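You operate a simulated robot arm through the tools that you are given. There is no shell and no other tool. Be economical: measure what you need, move in short steps, check, and stop when the job is done.

Carry out the task below with a simulated robot arm. There is one attempt and no reset: what you move stays moved.

TASK
Open the filters drawer, put the purple cap from the top of the care bench inside and shut the drawer again.

It is judged by the outcome, as a careful person would: the job done as asked, and still so three seconds after it is handed in. It fails if anything else is knocked over, pushed out of place, dropped, spilled or broken. Lids that push on must go on centred and level and be pressed home; caps that screw on are set level and turned clockwise until they are tight.

THE ROBOT
A 6-joint arm with a two-finger parallel gripper, fixed in place. Base frame: the origin is at the foot of the arm, x ahead of it, y to its left, z up. Lengths are in mm, angles in degrees, forces in N, time in s.
With the tool pointing down near the work surface it reaches from about 260 to 660 mm from the base axis. Its first joint turns from -66.0 to 66.0 degrees. Payload 2.9 kg.
Tool frame: the origin (TCP) lies between the finger pads and is the grasp point; the fingertips stand 30 mm ahead of it; z points along the fingers, y is the line along which they close. The gripper opens to 110 mm. The fingers are 20 mm wide and 10 mm thick; the gripper's body (48 by 112 mm) begins 55 mm behind the TCP.
Orientation is told as [roll, pitch, yaw] about the base's x, y, z axes, in that order, counted from this pose: with the fingers straight down and closing along the base's y, the tool's x points along the base's -x, its y along +y and its z along -z.

THE INTERFACE
- The arm moves only by the tool play_rows. Its argument "targets" is a list of rows, each a list of 3 entries, a list of its own where there are three numbers: the shift along the tool's x, y, z in mm, then the turn, a rotation vector about the tool's x, y, z in degrees, then the closure in counts, from 0 (fully open) to 255 (shut). In form: [[[x, y, z], [ax, ay, az], grip], ...]. A call has 1 to 20 rows; each row is the pose to reach, as a shift and turn from the pose commanded when the call began, along the tool's axes at that moment. Each row takes 0.2 s and may step no farther than 50 mm and 8.6 degrees from the row before; otherwise, or with a gripper value out of range, the whole call is refused. A pose out of reach is approached as far as the arm can. The call stops where the force on the tool passes 40 N (or 10 N more than at its start, if that is more) or the arm is blocked; 0.2 s more then pass. Each finger travels about 108 mm/s and halts on what it meets, pressing with about 37 N; the grip force reading is that of the motor and also rises with nothing between the fingers. The clock runs only during rows and for 0.2 s after the last one: add rows that repeat a pose to give the fingers time. It gives the time, the measured TCP pose, the force on the tool (base axes), the opening and the grip force at its end, in the units of the frame above (readings bear some noise).
- Cameras (640 x 400 px; columns grow to the right, rows downward): "scene" is fixed at [72.7, 442.2, 1382.8]; the picture's right is [-0.70, -0.71, 0.00], its down [-0.49, 0.48, -0.72] and it looks along [0.52, -0.51, -0.69] (base axes); focal length 286 px, centre (320, 200). "wrist" rides on the gripper at [-36, 0, -57] in the tool frame; the picture's right is [0.00, -1.00, 0.00], its down [0.97, 0.00, -0.24] and it looks along [0.24, 0.00, 0.97] (tool axes); focal length 218 px, centre (320, 200).
- get_image(camera): a new picture of that camera. The clock stands still meanwhile.
- locate(camera, pixels): for up to 12 pixels [column, row] of the newest picture of that camera ("zoom" is the newest enlarged one), the place [x, y, z] in the base frame of the surface seen there, good to about 2 mm, but the place of the scene camera against the robot may be out by one fixed shift of up to 18 mm in any direction. The clock stands still meanwhile.
- zoom(camera, box): a new picture of the part [left, top, right, bottom] of that camera's present view, enlarged. The clock stands still meanwhile.
- finish_job(): hands the job in; it is judged then, once.

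Go step by step. Measure first, check grasps and placings, and put right what went wrong. The budget is 60 turns and 30 pictures, counting those below and the enlarged ones. Unless the task says otherwise, let go and move clear before handing in, and close with one line.

The tools are called by a JSON object that holds its "op" and its "data". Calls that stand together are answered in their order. play_rows: Moves the arm, as the interface text tells. Its arguments: {"type":"object","properties":{"targets":{"type":"array","items":{"type":"array"}}},"required":["targets"]} The other tools are called the same way: get_image (camera) takes a picture; locate (camera, pixels) gives the place of the surface under pixels of a picture; zoom (camera, box) takes an enlarged picture of a part of a camera's view; finish_job () hands the job in.

At the start:

```text
clock: 0.0
position: [402.7, 227.3, 1154.4]
orientation: [0.0, 0.0, 0.1]
force: [0.8, 0.0, -0.6]
gripper_width: 110.0
gripper_force: 0.1
```

scene: 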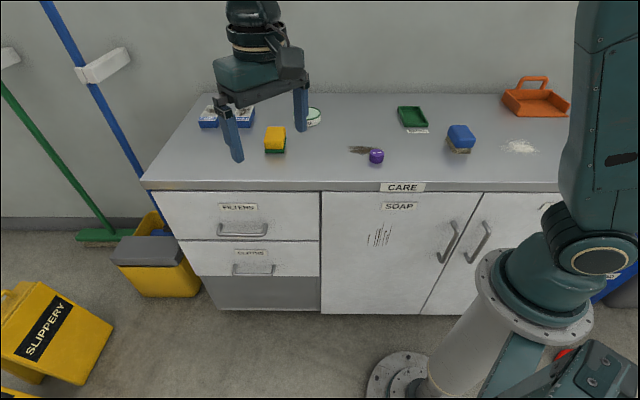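
wrist: 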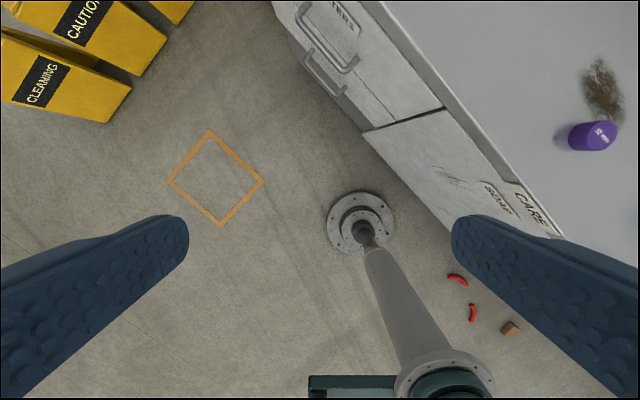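

The scene picture shows the filters drawer (handle about [242,230]) and the purple cap at [376,156]. I'll measure both, plus the bench edges.

{"op": "locate", "data": {"camera": "scene", "pixels": [[376, 152], [376, 160], [220, 232], [242, 234], [265, 232], [242, 222], [160, 195], [318, 195], [318, 238], [180, 238], [150, 186], [320, 188]]}}

{"op": "locate", "data": {"camera": "wrist", "pixels": [[599, 132], [580, 140], [320, 45], [345, 68], [300, 10], [440, 105], [365, 130], [400, 30]]}}

{"op": "zoom", "data": {"camera": "scene", "box": [140, 80, 400, 300]}}

{"op": "zoom", "data": {"camera": "wrist", "box": [260, 0, 640, 240]}}

```text
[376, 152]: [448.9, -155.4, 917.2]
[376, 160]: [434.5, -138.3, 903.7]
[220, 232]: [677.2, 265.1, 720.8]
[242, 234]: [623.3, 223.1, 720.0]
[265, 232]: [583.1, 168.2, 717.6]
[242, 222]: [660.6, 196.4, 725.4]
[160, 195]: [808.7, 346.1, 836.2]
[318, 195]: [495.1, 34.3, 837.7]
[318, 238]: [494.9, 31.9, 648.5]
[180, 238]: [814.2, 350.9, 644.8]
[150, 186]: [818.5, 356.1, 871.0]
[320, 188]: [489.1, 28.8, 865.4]
```

```text
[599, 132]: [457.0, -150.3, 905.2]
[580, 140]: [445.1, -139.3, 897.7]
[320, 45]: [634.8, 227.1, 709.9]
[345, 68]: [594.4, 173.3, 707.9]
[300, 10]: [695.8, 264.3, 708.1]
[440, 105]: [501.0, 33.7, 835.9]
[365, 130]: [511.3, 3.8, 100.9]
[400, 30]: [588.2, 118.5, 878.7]
```

```text
1.82 times, centred on (270, 190) of scene
```

zoom: 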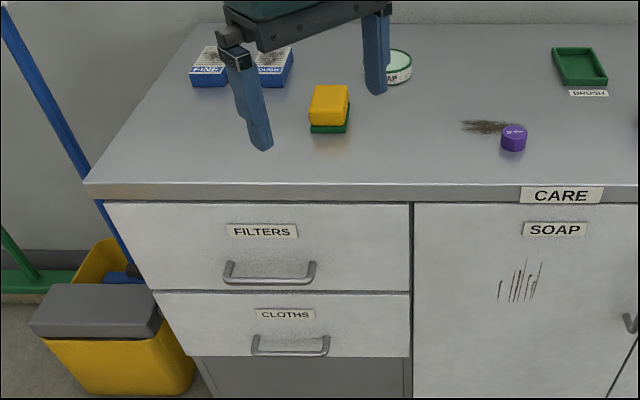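

```text
1.67 times, centred on (450, 120) of wrist
```

zoom: 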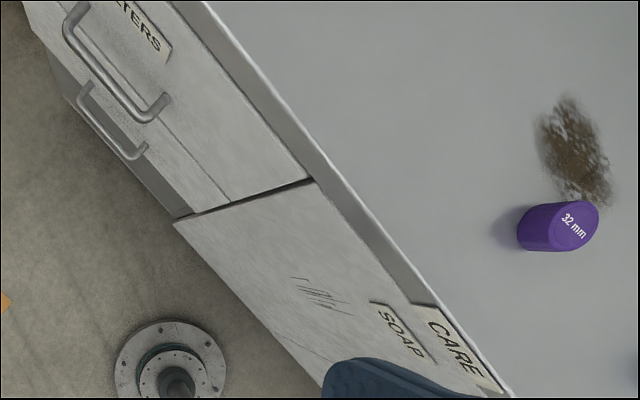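

Wrist and scene agree within the scene shift (scene reads about 11 mm high), so I'll trust the wrist camera. Next I yaw by 45° so the fingers close square to the drawer front, and move down in front of the bench.

{"op": "play_rows", "data": {"targets": [[[-16, 9, 34], [0, 0, -7.5], 0], [[-32, 18, 68], [0, 0, -15], 0], [[-48, 27, 102], [0, 0, -22.5], 0], [[-64, 36, 136], [0, 0, -30], 0], [[-80, 45, 170], [0, 0, -37.5], 0], [[-97, 53, 204], [0, 0, -45], 0]]}}

```text
clock: 1.4
position: [499.6, 281.1, 950.9]
orientation: [0.0, -0.1, 45.1]
force: [-0.2, -0.6, 0.6]
gripper_width: 110.1
gripper_force: 0.0
```

The arm is at the expected place with 45° yaw. Next I tilt 45° about tool x so the fingers point inward and down at the handle.

{"op": "play_rows", "data": {"targets": [[[0, 0, 10], [7.5, 0, 0], 0], [[0, 0, 20], [15, 0, 0], 0], [[0, 0, 30], [22.5, 0, 0], 0], [[0, 0, 40], [30, 0, 0], 0], [[0, 0, 50], [37.5, 0, 0], 0], [[0, 0, 60], [45, 0, 0], 0]]}}

{"op": "get_image", "data": {"camera": "wrist"}}

{"op": "get_image", "data": {"camera": "scene"}}

```text
clock: 2.8
position: [500.6, 279.6, 890.3]
orientation: [-45.2, 0.0, 45.0]
force: [0.0, 0.3, 0.2]
gripper_width: 109.9
gripper_force: 0.1
```

```text
25 pictures are left
```

wrist: 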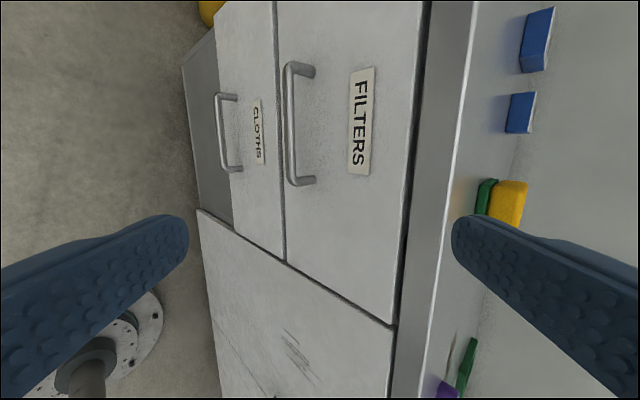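

```text
24 pictures are left
```

scene: 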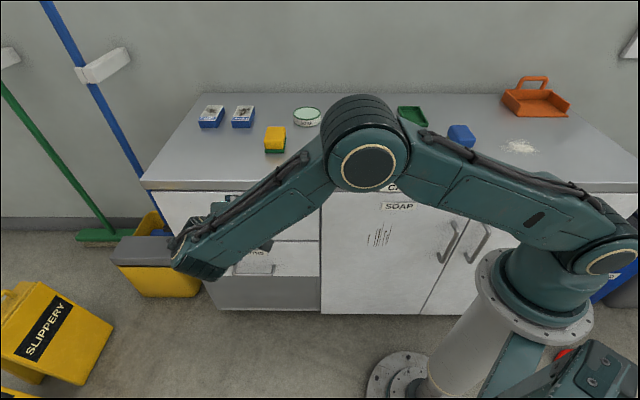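

The wrist view shows the filters handle bar from about [291,65] to [291,183]. I'll measure the bar, the front and the bench edge.

{"op": "locate", "data": {"camera": "wrist", "pixels": [[290, 80], [290, 125], [291, 165], [310, 125], [312, 181], [310, 71], [340, 230], [432, 120], [472, 120], [395, 320], [285, 255], [425, 20]]}}

{"op": "zoom", "data": {"camera": "wrist", "box": [260, 40, 400, 200]}}

```text
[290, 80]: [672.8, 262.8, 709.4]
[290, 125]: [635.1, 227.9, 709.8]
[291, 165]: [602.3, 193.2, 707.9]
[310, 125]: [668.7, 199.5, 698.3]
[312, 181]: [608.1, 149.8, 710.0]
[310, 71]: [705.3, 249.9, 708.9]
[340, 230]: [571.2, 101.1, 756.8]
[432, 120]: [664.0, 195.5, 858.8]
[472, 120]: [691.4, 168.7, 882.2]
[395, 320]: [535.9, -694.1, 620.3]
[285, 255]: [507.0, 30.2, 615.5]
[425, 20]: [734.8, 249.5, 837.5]
```

```text
2.50 times, centred on (330, 120) of wrist
```

zoom: 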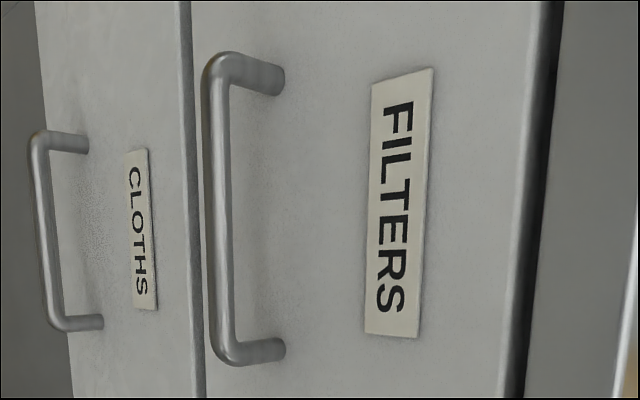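

The bar axis is at x−y≈414, z≈706, 38 mm off the front, centred near (635,221). I move to 60 mm short of it with the fingers narrowed to about 30 mm.

{"op": "play_rows", "data": {"targets": [[[-13, 8.5, 39], [0, 0, 0], 100], [[-27, 17, 78], [0, 0, 0], 185], [[-40, 25.5, 118], [0, 0, 0], 185], [[-53.6, 33.9, 157], [0, 0, 0], 185], [[-53.6, 33.9, 157], [0, 0, 0], 185]]}}

{"op": "get_image", "data": {"camera": "wrist"}}

```text
clock: 4.0
position: [597.7, 256.1, 757.0]
orientation: [-45.0, 0.0, 45.0]
force: [-0.9, -0.4, -0.2]
gripper_width: 30.2
gripper_force: 0.1
```

```text
22 pictures are left
```

wrist: 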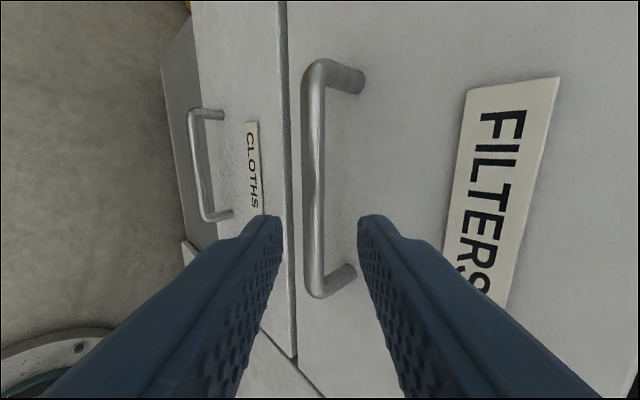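

The bar lies between the fingertips at [313,180], nearly centred. I check its exact place before the final approach.

{"op": "locate", "data": {"camera": "wrist", "pixels": [[304, 180], [313, 180], [322, 180], [313, 120], [313, 240]]}}

```text
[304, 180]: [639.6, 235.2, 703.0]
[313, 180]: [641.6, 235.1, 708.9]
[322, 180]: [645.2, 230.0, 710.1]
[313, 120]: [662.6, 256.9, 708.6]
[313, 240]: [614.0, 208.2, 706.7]
```

The bar axis is 71 mm ahead and 1.5 mm off to +y. I go in 61 mm and close.

{"op": "play_rows", "data": {"targets": [[[0, 1.5, 20], [0, 0, 0], 185], [[0, 1.5, 41], [0, 0, 0], 185], [[0, 1.5, 61], [0, 0, 0], 185], [[0, 1.5, 61], [0, 0, 0], 255], [[0, 1.5, 61], [0, 0, 0], 255]]}}

```text
clock: 5.2
position: [628.4, 225.8, 711.1]
orientation: [-44.9, 0.2, 45.1]
force: [-4.8, 1.8, -7.1]
gripper_width: 13.5
gripper_force: 45.2
```

The opening of 13.5 mm with 45 N says the bar is gripped. I pull the first 60 mm straight out.

{"op": "play_rows", "data": {"targets": [[[0, 7, -7], [0, 0, 0], 255], [[0, 14, -14], [0, 0, 0], 255], [[0, 21, -21], [0, 0, 0], 255], [[0, 28, -28], [0, 0, 0], 255], [[0, 35, -35], [0, 0, 0], 255], [[0, 42, -42], [0, 0, 0], 255]]}}

```text
clock: 6.6
position: [585.9, 268.7, 711.6]
orientation: [-45.0, 0.3, 45.1]
force: [-5.7, -5.0, -16.0]
gripper_width: 13.5
gripper_force: 45.2
```

The drawer moves with light force. I pull another 130 mm or so.

{"op": "play_rows", "data": {"targets": [[[0, 9, -9], [0, 0, 0], 255], [[0, 18, -18], [0, 0, 0], 255], [[0, 27, -27], [0, 0, 0], 255], [[0, 36, -36], [0, 0, 0], 255], [[0, 45, -45], [0, 0, 0], 255], [[0, 54, -54], [0, 0, 0], 255], [[0, 63, -63], [0, 0, 0], 255], [[0, 72, -72], [0, 0, 0], 255], [[0, 81, -81], [0, 0, 0], 255], [[0, 90, -90], [0, 0, 0], 255]]}}

{"op": "get_image", "data": {"camera": "scene"}}

```text
clock: 8.8
position: [496.5, 357.8, 710.5]
orientation: [-45.0, 0.3, 44.9]
force: [-13.1, -10.2, -17.1]
gripper_width: 13.7
gripper_force: 45.2
```

```text
21 pictures are left
```

scene: 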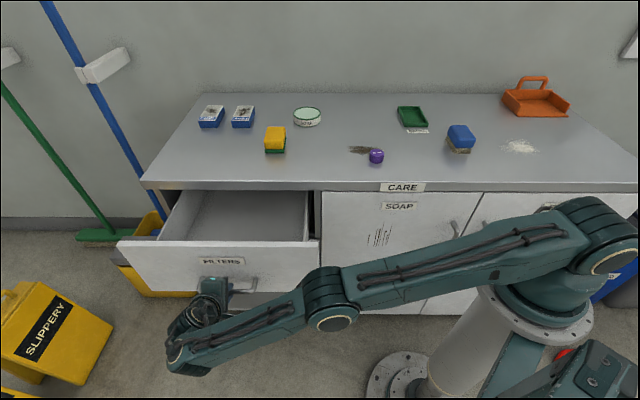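

The drawer is open about 187 mm and looks empty inside (around [240,215]). I measure the interior, then let go and back out along the fingers.

{"op": "locate", "data": {"camera": "scene", "pixels": [[240, 210], [240, 225], [240, 238], [200, 228], [290, 228], [120, 240], [318, 240], [305, 200], [240, 197], [308, 241], [376, 157], [240, 242]]}}

{"op": "play_rows", "data": {"targets": [[[0, 0, 0], [0, 0, 0], 185], [[0, 0, 0], [0, 0, 0], 185], [[0, 0, -25], [0, 0, 0], 185], [[0, 0, -50], [0, 0, 0], 185], [[0, 0, -90], [0, 0, 0], 185], [[0, 0, -130], [0, 0, 0], 185]]}}

```text
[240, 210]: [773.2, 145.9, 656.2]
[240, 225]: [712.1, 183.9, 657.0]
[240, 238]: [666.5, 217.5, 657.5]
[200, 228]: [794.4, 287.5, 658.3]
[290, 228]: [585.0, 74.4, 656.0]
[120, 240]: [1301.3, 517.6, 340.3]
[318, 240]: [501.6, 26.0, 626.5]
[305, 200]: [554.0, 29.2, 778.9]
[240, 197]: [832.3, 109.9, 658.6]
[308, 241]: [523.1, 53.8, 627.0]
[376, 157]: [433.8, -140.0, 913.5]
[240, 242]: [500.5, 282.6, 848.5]
```

```text
clock: 10.2
position: [431.4, 422.0, 804.2]
orientation: [-44.9, 0.0, 45.0]
force: [-0.8, -0.3, 0.7]
gripper_width: 30.5
gripper_force: 0.1
```

The drawer floor is at z≈646 after the correction, with the open gap between x−y≈225 and 466. I'm clear of the handle, so I rise and straighten the tool to vertical.

{"op": "play_rows", "data": {"targets": [[[0, -28, -28], [-7.5, 0, 0], 185], [[0, -56, -56], [-15, 0, 0], 185], [[0, -84, -84], [-22.5, 0, 0], 185], [[0, -112, -112], [-30, 0, 0], 185], [[0, -140, -140], [-37.5, 0, 0], 185], [[0, -170, -170], [-45, 0, 0], 100]]}}

```text
clock: 11.6
position: [432.5, 423.2, 1045.6]
orientation: [0.0, 0.1, 45.0]
force: [-0.8, 0.2, 0.3]
gripper_width: 66.8
gripper_force: 0.2
out of reach, approached as far as the arm can: row 1, 2, 3
```

The tool is vertical at z 1045. I carry it across, well above everything, to over the cap near (455,−147).

{"op": "play_rows", "data": {"targets": [[[29.8, -32.2, 0], [0, 0, 0], 100], [[59.5, -64.4, 0], [0, 0, 0], 100], [[89.3, -96.7, 0], [0, 0, 0], 100], [[119, -128.9, 0], [0, 0, 0], 100], [[148.8, -161.1, 0], [0, 0, 0], 100], [[178.6, -193.4, 0], [0, 0, 0], 100], [[208.3, -225.6, 0], [0, 0, 0], 100], [[238.1, -257.8, 0], [0, 0, 0], 100], [[267.9, -290, 0], [0, 0, 0], 100], [[297.7, -322.3, 0], [0, 0, 0], 100], [[327.4, -354.5, 0], [0, 0, 0], 100], [[357.2, -386.7, 0], [0, 0, 0], 100], [[387, -419, 0], [0, 0, 0], 100]]}}

{"op": "get_image", "data": {"camera": "wrist"}}

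```text
clock: 14.4
position: [456.9, -147.1, 1046.3]
orientation: [-0.1, 0.0, 44.9]
force: [-0.1, 0.5, -0.1]
gripper_width: 66.8
gripper_force: 0.0
```

```text
20 pictures are left
```

wrist: 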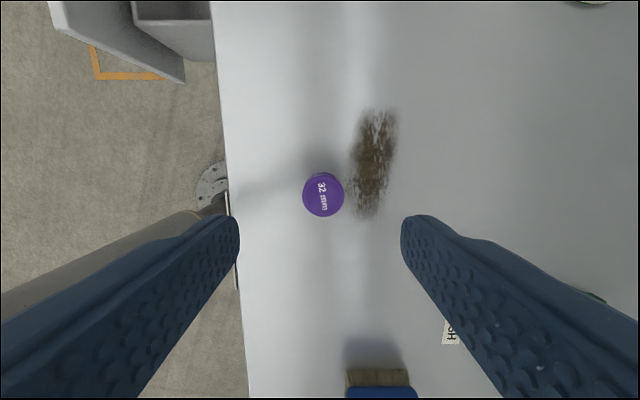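

{"op": "locate", "data": {"camera": "wrist", "pixels": [[323, 196], [306, 196], [341, 196], [323, 180], [323, 212], [270, 200], [390, 230]]}}

{"op": "zoom", "data": {"camera": "wrist", "box": [280, 150, 380, 240]}}

```text
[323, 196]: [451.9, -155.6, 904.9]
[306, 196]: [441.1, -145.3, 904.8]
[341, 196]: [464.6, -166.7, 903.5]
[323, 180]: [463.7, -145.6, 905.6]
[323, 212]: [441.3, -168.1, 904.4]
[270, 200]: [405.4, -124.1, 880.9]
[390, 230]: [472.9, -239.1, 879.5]
```

```text
4.44 times, centred on (330, 195) of wrist
```

zoom: 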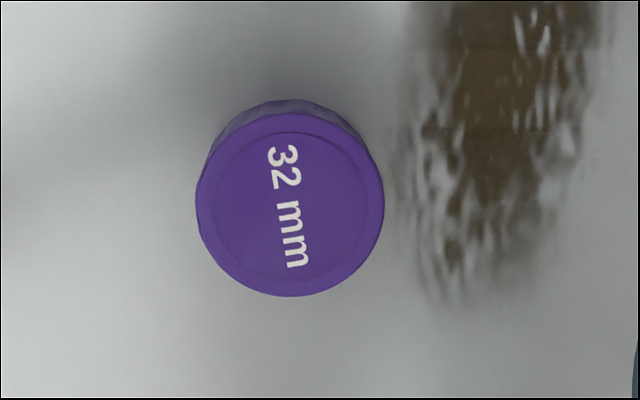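

The cap top is centred at (452,−156,905), about 34 mm across and 25 mm tall. I centre on it and go down until the tips are about 5 mm off the bench.

{"op": "play_rows", "data": {"targets": [[[9.3, -2.8, 35], [0, 0, 0], 100], [[9.3, -2.8, 75], [0, 0, 0], 100], [[9.3, -2.8, 105], [0, 0, 0], 100], [[9.3, -2.8, 120], [0, 0, 0], 100], [[9.3, -2.8, 130], [0, 0, 0], 100], [[9.3, -2.8, 130], [0, 0, 0], 100]]}}

{"op": "get_image", "data": {"camera": "wrist"}}

```text
clock: 15.8
position: [450.9, -155.6, 913.6]
orientation: [0.0, 0.0, 44.9]
force: [1.0, -1.1, -0.2]
gripper_width: 67.0
gripper_force: 0.0
```

```text
18 pictures are left
```

wrist: 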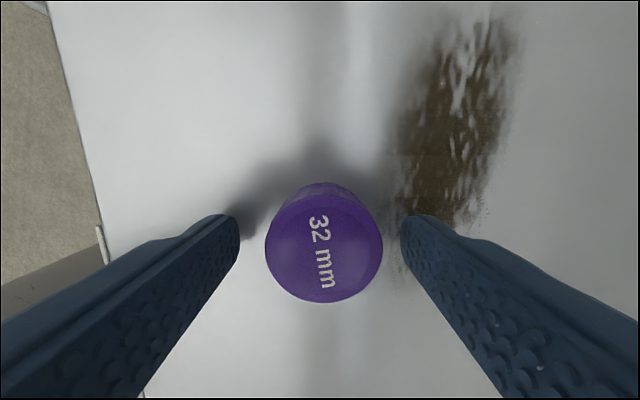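

The cap sits centred between the fingers (col 323), with the tips about 4 mm above the bench. I close, then lift a little.

{"op": "play_rows", "data": {"targets": [[[0, 0, 0], [0, 0, 0], 160], [[0, 0, 0], [0, 0, 0], 210], [[0, 0, 0], [0, 0, 0], 255], [[0, 0, 0], [0, 0, 0], 255], [[0, 0, -15], [0, 0, 0], 255], [[0, 0, -30], [0, 0, 0], 255]]}}

{"op": "get_image", "data": {"camera": "wrist"}}

```text
clock: 17.2
position: [450.0, -154.9, 944.4]
orientation: [-0.1, -0.1, 45.1]
force: [0.8, -0.3, -0.3]
gripper_width: 37.3
gripper_force: 36.9
```

```text
17 pictures are left
```

wrist: 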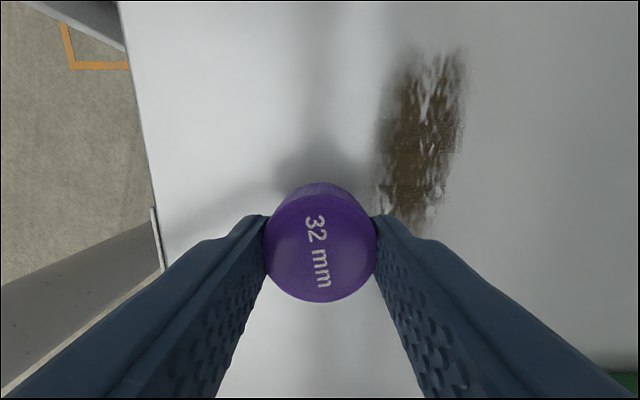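

The cap is held (37 mm opening, 37 N). I lift and carry it over to above the open drawer, near (562,217).

{"op": "play_rows", "data": {"targets": [[[-34.2, 18.4, -28], [0, 0, 0], 255], [[-68.4, 36.8, -56], [0, 0, 0], 255], [[-102.6, 55.2, -56], [0, 0, 0], 255], [[-136.8, 73.6, -56], [0, 0, 0], 255], [[-171, 92, -56], [0, 0, 0], 255], [[-205.2, 110.4, -56], [0, 0, 0], 255], [[-239.4, 128.8, -56], [0, 0, 0], 255], [[-273.6, 147.2, -56], [0, 0, 0], 255], [[-307.8, 165.6, -56], [0, 0, 0], 255], [[-342, 184, -56], [0, 0, 0], 255]]}}

{"op": "get_image", "data": {"camera": "wrist"}}

{"op": "get_image", "data": {"camera": "scene"}}

```text
clock: 19.4
position: [563.7, 218.0, 1000.7]
orientation: [0.0, 0.1, 45.0]
force: [0.1, 0.4, 0.0]
gripper_width: 37.2
gripper_force: 37.3
```

```text
16 pictures are left
```

wrist: 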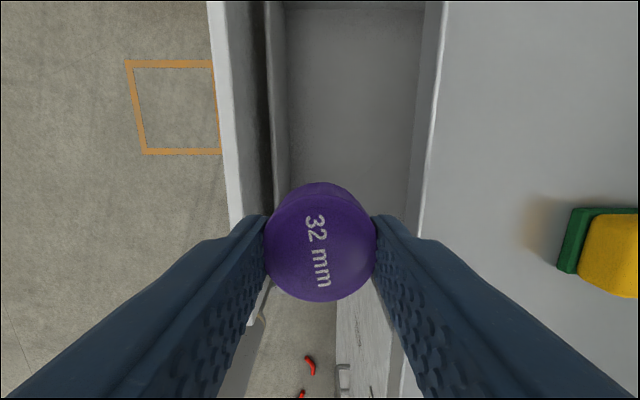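

```text
15 pictures are left
```

scene: 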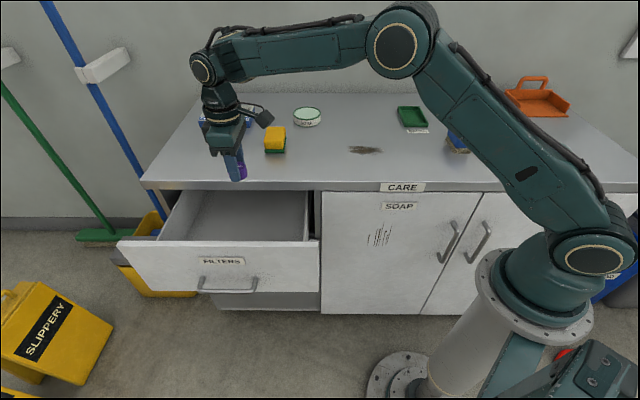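

Looking down, the drawer's inner front wall is at col ~280 and the bench edge at col ~430. I measure these before going down.

{"op": "locate", "data": {"camera": "wrist", "pixels": [[222, 80], [245, 80], [270, 80], [283, 80], [295, 80], [350, 80], [410, 80], [430, 80], [350, 150], [275, 20], [300, 310], [350, 300]]}}

{"op": "zoom", "data": {"camera": "wrist", "box": [190, 0, 470, 200]}}

{"op": "zoom", "data": {"camera": "scene", "box": [110, 140, 330, 300]}}

{"op": "locate", "data": {"camera": "scene", "pixels": [[250, 233], [250, 239], [307, 230], [307, 215], [300, 236], [168, 225], [140, 241], [300, 239]]}}

```text
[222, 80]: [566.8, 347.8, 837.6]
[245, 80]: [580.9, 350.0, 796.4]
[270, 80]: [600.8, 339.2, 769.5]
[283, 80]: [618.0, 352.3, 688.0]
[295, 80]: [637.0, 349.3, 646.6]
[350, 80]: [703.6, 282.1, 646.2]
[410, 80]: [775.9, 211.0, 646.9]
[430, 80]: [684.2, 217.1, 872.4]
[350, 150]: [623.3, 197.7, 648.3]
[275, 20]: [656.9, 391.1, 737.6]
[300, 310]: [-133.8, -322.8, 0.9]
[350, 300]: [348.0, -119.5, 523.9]
```

```text
2.00 times, centred on (330, 100) of wrist
```

zoom: 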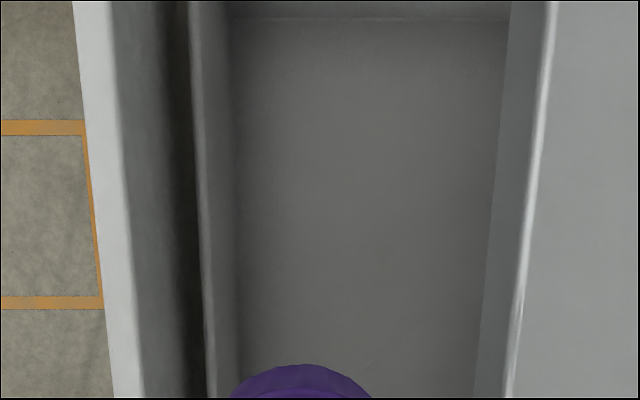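

```text
2.50 times, centred on (220, 220) of scene
```

zoom: 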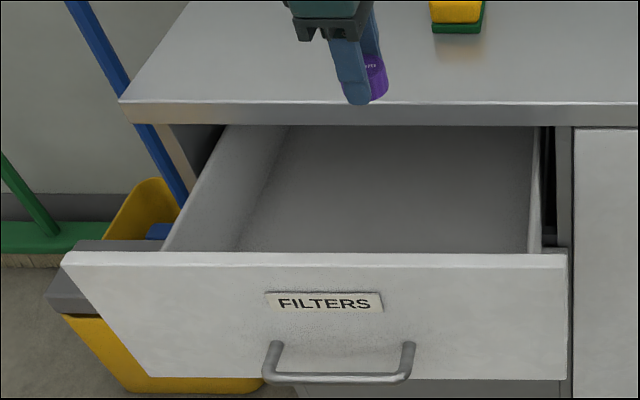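

```text
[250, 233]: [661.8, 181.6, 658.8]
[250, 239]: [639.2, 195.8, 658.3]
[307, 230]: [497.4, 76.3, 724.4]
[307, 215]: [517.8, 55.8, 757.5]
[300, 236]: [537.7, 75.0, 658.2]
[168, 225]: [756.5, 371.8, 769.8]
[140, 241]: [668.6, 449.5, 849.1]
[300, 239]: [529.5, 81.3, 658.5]
```

Floor at z≈646, inner front wall at x−y≈266 (top z≈770), bench edge at 467. So I centre on x−y=368 and go down partway, then check clearance.

{"op": "play_rows", "data": {"targets": [[[-5.9, -15.8, 20], [0, 0, 0], 255], [[-5.9, -15.8, 55], [0, 0, 0], 255], [[-5.9, -15.8, 90], [0, 0, 0], 255], [[-5.9, -15.8, 125], [0, 0, 0], 255], [[-5.9, -15.8, 160], [0, 0, 0], 255], [[-5.9, -15.8, 180], [0, 0, 0], 255]]}}

{"op": "get_image", "data": {"camera": "scene"}}

{"op": "get_image", "data": {"camera": "wrist"}}

```text
clock: 20.8
position: [577.3, 211.5, 819.2]
orientation: [0.1, 0.0, 44.9]
force: [0.4, -0.4, -0.2]
gripper_width: 37.1
gripper_force: 37.2
```

```text
12 pictures are left
```

scene: 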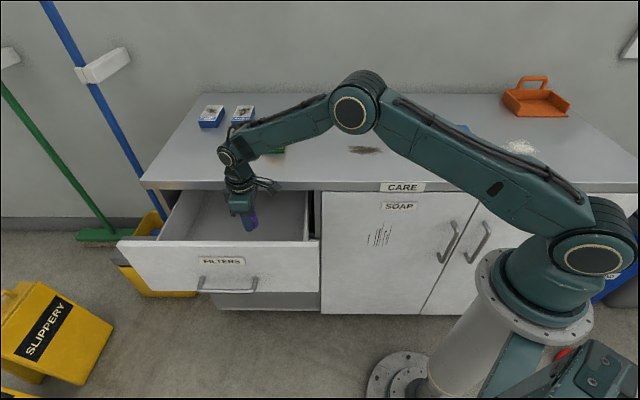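

```text
11 pictures are left
```

wrist: 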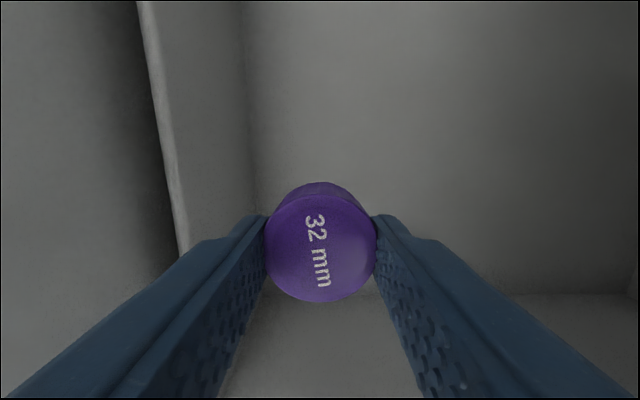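

All clear so far. I check how high the wrist and forearm are over the bench edge before going lower.

{"op": "locate", "data": {"camera": "scene", "pixels": [[228, 156], [250, 150], [290, 130], [350, 112], [240, 185], [262, 186], [265, 152], [320, 128]]}}

```text
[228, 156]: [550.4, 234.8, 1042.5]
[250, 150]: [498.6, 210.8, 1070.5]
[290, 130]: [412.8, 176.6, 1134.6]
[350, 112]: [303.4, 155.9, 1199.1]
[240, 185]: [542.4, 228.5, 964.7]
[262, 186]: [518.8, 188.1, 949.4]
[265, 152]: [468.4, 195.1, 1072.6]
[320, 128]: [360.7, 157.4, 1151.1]
```

The wrist joint is about 220 mm above the TCP and about ±40 mm wide, so it stays clear of the bench edge. I go down slowly to about 3 mm above the drawer floor.

{"op": "play_rows", "data": {"targets": [[[0, 0, 20], [0, 0, 0], 255], [[0, 0, 40], [0, 0, 0], 255], [[0, 0, 60], [0, 0, 0], 255], [[0, 0, 80], [0, 0, 0], 255], [[0, 0, 100], [0, 0, 0], 255], [[0, 0, 115], [0, 0, 0], 255], [[0, 0, 125], [0, 0, 0], 255], [[0, 0, 132], [0, 0, 0], 255], [[0, 0, 136], [0, 0, 0], 255], [[0, 0, 136], [0, 0, 0], 255]]}}

```text
clock: 23.0
position: [577.9, 209.4, 684.1]
orientation: [0.0, 0.0, 45.0]
force: [-0.3, -0.4, -0.1]
gripper_width: 37.2
gripper_force: 36.9
```

At z 684 with no contact. I lower 3 mm more and open gently to about 60 mm.

{"op": "play_rows", "data": {"targets": [[[0, 0, 2], [0, 0, 0], 255], [[0, 0, 3.5], [0, 0, 0], 255], [[0, 0, 3.5], [0, 0, 0], 165], [[0, 0, 3.5], [0, 0, 0], 120], [[0, 0, 3.5], [0, 0, 0], 120]]}}

{"op": "get_image", "data": {"camera": "wrist"}}

```text
clock: 24.2
position: [578.2, 210.9, 680.4]
orientation: [0.1, 0.0, 45.0]
force: [-0.3, -0.2, 0.5]
gripper_width: 58.1
gripper_force: 0.0
```

```text
10 pictures are left
```

wrist: 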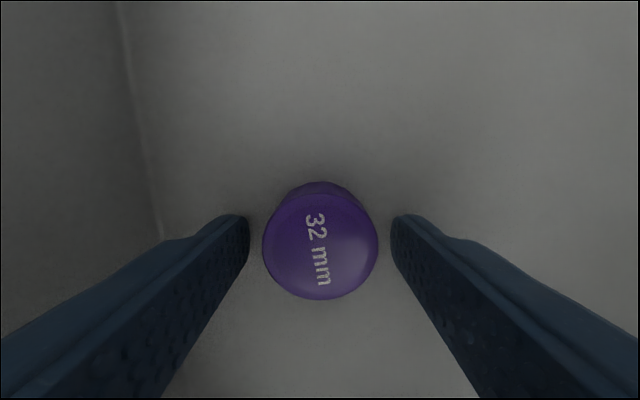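

The cap stands upright on the drawer floor, free of both fingers. I go straight up.

{"op": "play_rows", "data": {"targets": [[[0, 0, -15], [0, 0, 0], 120], [[0, 0, -40], [0, 0, 0], 120], [[0, 0, -75], [0, 0, 0], 120], [[0, 0, -115], [0, 0, 0], 120], [[0, 0, -155], [0, 0, 0], 120], [[0, 0, -195], [0, 0, 0], 150], [[0, 0, -235], [0, 0, 0], 185], [[0, 0, -275], [0, 0, 0], 185], [[0, 0, -310], [0, 0, 0], 185]]}}

{"op": "get_image", "data": {"camera": "scene"}}

```text
clock: 26.2
position: [578.1, 207.6, 988.2]
orientation: [0.0, 0.0, 45.0]
force: [0.4, 0.1, 0.7]
gripper_width: 30.2
gripper_force: 0.0
```

```text
9 pictures are left
```

scene: 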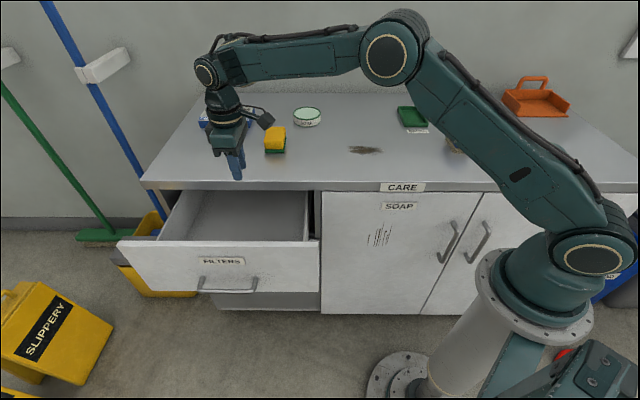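

Now I'll shut the drawer by gripping the handle again along the same route. First I go back to the waiting point in front of the bench.

{"op": "play_rows", "data": {"targets": [[[-7, 36.5, -15], [0, 0, 0], 185], [[-14, 73, -30], [0, 0, 0], 185], [[-21, 109.5, -45], [0, 0, 0], 185], [[-28, 146, -57], [0, 0, 0], 185], [[-35, 182.5, -57], [0, 0, 0], 185], [[-42, 219, -57], [0, 0, 0], 185], [[-48.8, 255.3, -57], [0, 0, 0], 185]]}}

```text
clock: 27.8
position: [431.8, 422.1, 1048.9]
orientation: [0.0, 0.0, 44.9]
force: [-0.6, -0.2, 0.3]
gripper_width: 30.4
gripper_force: 0.0
```

At the waiting point. I tilt 45° while lowering to the pre-grasp pose (431,422,804).

{"op": "play_rows", "data": {"targets": [[[0, 0, 41], [7.5, 0, 0], 185], [[0, 0, 82], [15, 0, 0], 185], [[0, 0, 123], [22.5, 0, 0], 185], [[0, 0, 164], [30, 0, 0], 185], [[0, 0, 205], [37.5, 0, 0], 185], [[0, 0, 244, 0], [45, 0, 0], 185]]}}

```text
refused: a shift or a turn must be a list of 3 entries
```

A stray entry in the last row got the call refused; I send it again corrected.

{"op": "play_rows", "data": {"targets": [[[0, 0, 41], [7.5, 0, 0], 185], [[0, 0, 82], [15, 0, 0], 185], [[0, 0, 123], [22.5, 0, 0], 185], [[0, 0, 164], [30, 0, 0], 185], [[0, 0, 205], [37.5, 0, 0], 185], [[0, 0, 244], [45, 0, 0], 185], [[0, 0, 244], [45, 0, 0], 185]]}}

{"op": "get_image", "data": {"camera": "wrist"}}

```text
clock: 29.4
position: [428.8, 422.9, 803.4]
orientation: [-45.1, -0.1, 45.2]
force: [-0.6, -0.3, -1.2]
gripper_width: 30.5
gripper_force: 0.1
out of reach, approached as far as the arm can: row 6
```

```text
8 pictures are left
```

wrist: 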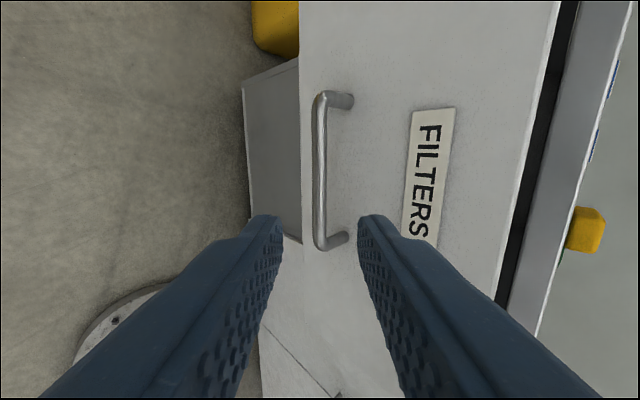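

The handle bar shows at col 320 between the tips. I measure it before going in.

{"op": "locate", "data": {"camera": "wrist", "pixels": [[319, 140], [319, 170], [319, 205], [370, 170]]}}

```text
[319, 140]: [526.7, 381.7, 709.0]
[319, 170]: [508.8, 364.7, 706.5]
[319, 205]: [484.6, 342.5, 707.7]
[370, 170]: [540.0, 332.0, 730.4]
```

The bar is 141 mm ahead and 1.6 mm toward −y. I go in 131 mm and close.

{"op": "play_rows", "data": {"targets": [[[0, -1.6, 35], [0, 0, 0], 185], [[0, -1.6, 70], [0, 0, 0], 185], [[0, -1.6, 100], [0, 0, 0], 185], [[0, -1.6, 117], [0, 0, 0], 185], [[0, -1.6, 131], [0, 0, 0], 185], [[0, -1.6, 131], [0, 0, 0], 255], [[0, -1.6, 131], [0, 0, 0], 255]]}}

```text
clock: 31.0
position: [498.1, 357.9, 711.4]
orientation: [-44.9, 0.1, 45.1]
force: [-0.8, -1.0, -8.1]
gripper_width: 13.5
gripper_force: 44.8
```

The handle is gripped again. I push it in straight, about 178 mm, gently.

{"op": "play_rows", "data": {"targets": [[[0, -3, 3], [0, 0, 0], 255], [[0, -8, 8], [0, 0, 0], 255], [[0, -15, 15], [0, 0, 0], 255], [[0, -22, 22], [0, 0, 0], 255], [[0, -29, 29], [0, 0, 0], 255], [[0, -36, 36], [0, 0, 0], 255], [[0, -43, 43], [0, 0, 0], 255], [[0, -50, 50], [0, 0, 0], 255], [[0, -57, 57], [0, 0, 0], 255], [[0, -64, 64], [0, 0, 0], 255], [[0, -71, 71], [0, 0, 0], 255], [[0, -78, 78], [0, 0, 0], 255], [[0, -85, 85], [0, 0, 0], 255], [[0, -92, 92], [0, 0, 0], 255], [[0, -99, 99], [0, 0, 0], 255], [[0, -106, 106], [0, 0, 0], 255], [[0, -112, 112], [0, 0, 0], 255], [[0, -117, 117], [0, 0, 0], 255], [[0, -121, 121], [0, 0, 0], 255], [[0, -124, 124], [0, 0, 0], 255]]}}

```text
clock: 35.2
position: [621.8, 235.4, 711.1]
orientation: [-44.9, 0.1, 45.1]
force: [5.3, 7.3, -19.3]
gripper_width: 13.8
gripper_force: 44.8
```

About 11 mm is left to the shut position. I push the rest slowly, stopping on contact.

{"op": "play_rows", "data": {"targets": [[[0, -2, 2], [0, 0, 0], 255], [[0, -4, 4], [0, 0, 0], 255], [[0, -6, 6], [0, 0, 0], 255], [[0, -7, 7], [0, 0, 0], 255], [[0, -8, 8], [0, 0, 0], 255], [[0, -9, 9], [0, 0, 0], 255], [[0, -10, 10], [0, 0, 0], 255]]}}

```text
clock: 36.8
position: [629.2, 227.8, 711.6]
orientation: [-44.6, 0.1, 45.3]
force: [-23.3, 20.0, -8.3]
gripper_width: 13.6
gripper_force: 45.3
```

The reaction of about 31 N straight outward says the drawer is against its stop. I let go and back away along the fingers.

{"op": "play_rows", "data": {"targets": [[[0, 0, 0], [0, 0, 0], 185], [[0, 0, 0], [0, 0, 0], 185], [[0, 0, -20], [0, 0, 0], 185], [[0, 0, -50], [0, 0, 0], 185], [[0, 0, -90], [0, 0, 0], 185], [[0, 0, -130], [0, 0, 0], 185], [[0, 0, -170], [0, 0, 0], 185]]}}

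{"op": "get_image", "data": {"camera": "wrist"}}

{"op": "get_image", "data": {"camera": "scene"}}

```text
clock: 38.4
position: [545.3, 312.5, 831.2]
orientation: [-45.0, 0.0, 45.0]
force: [-0.7, -0.1, -0.6]
gripper_width: 30.1
gripper_force: 0.1
```

```text
7 pictures are left
```

wrist: 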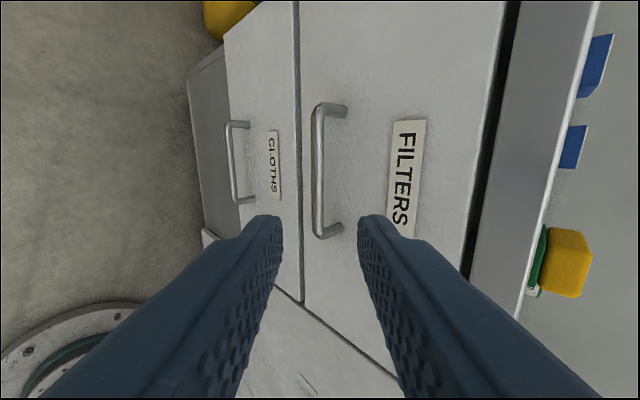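

```text
6 pictures are left
```

scene: 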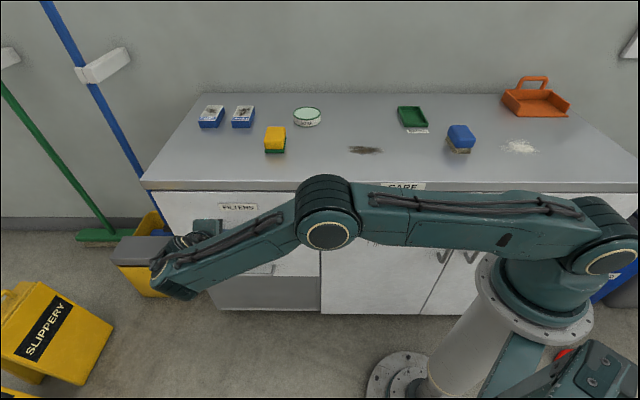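

The drawer looks shut and the bench items are untouched. I check that the front is flush with its neighbours.

{"op": "locate", "data": {"camera": "wrist", "pixels": [[370, 80], [440, 150], [265, 110], [280, 230], [330, 280], [319, 170], [310, 335]]}}

```text
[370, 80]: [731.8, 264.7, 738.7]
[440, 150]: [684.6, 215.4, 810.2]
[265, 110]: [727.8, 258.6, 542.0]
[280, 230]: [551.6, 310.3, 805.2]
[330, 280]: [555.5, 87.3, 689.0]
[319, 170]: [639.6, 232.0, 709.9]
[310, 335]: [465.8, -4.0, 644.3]
```

The filters front (x−y 467–469) is flush with the cloths drawer (469) and the soap door (470). The gripper is clear, so I hand in.

{"op": "finish_job", "data": {}}

```text
The job is handed in.
```

The purple cap is standing inside the filters drawer, the drawer is shut flush with its neighbours, and nothing else was disturbed.
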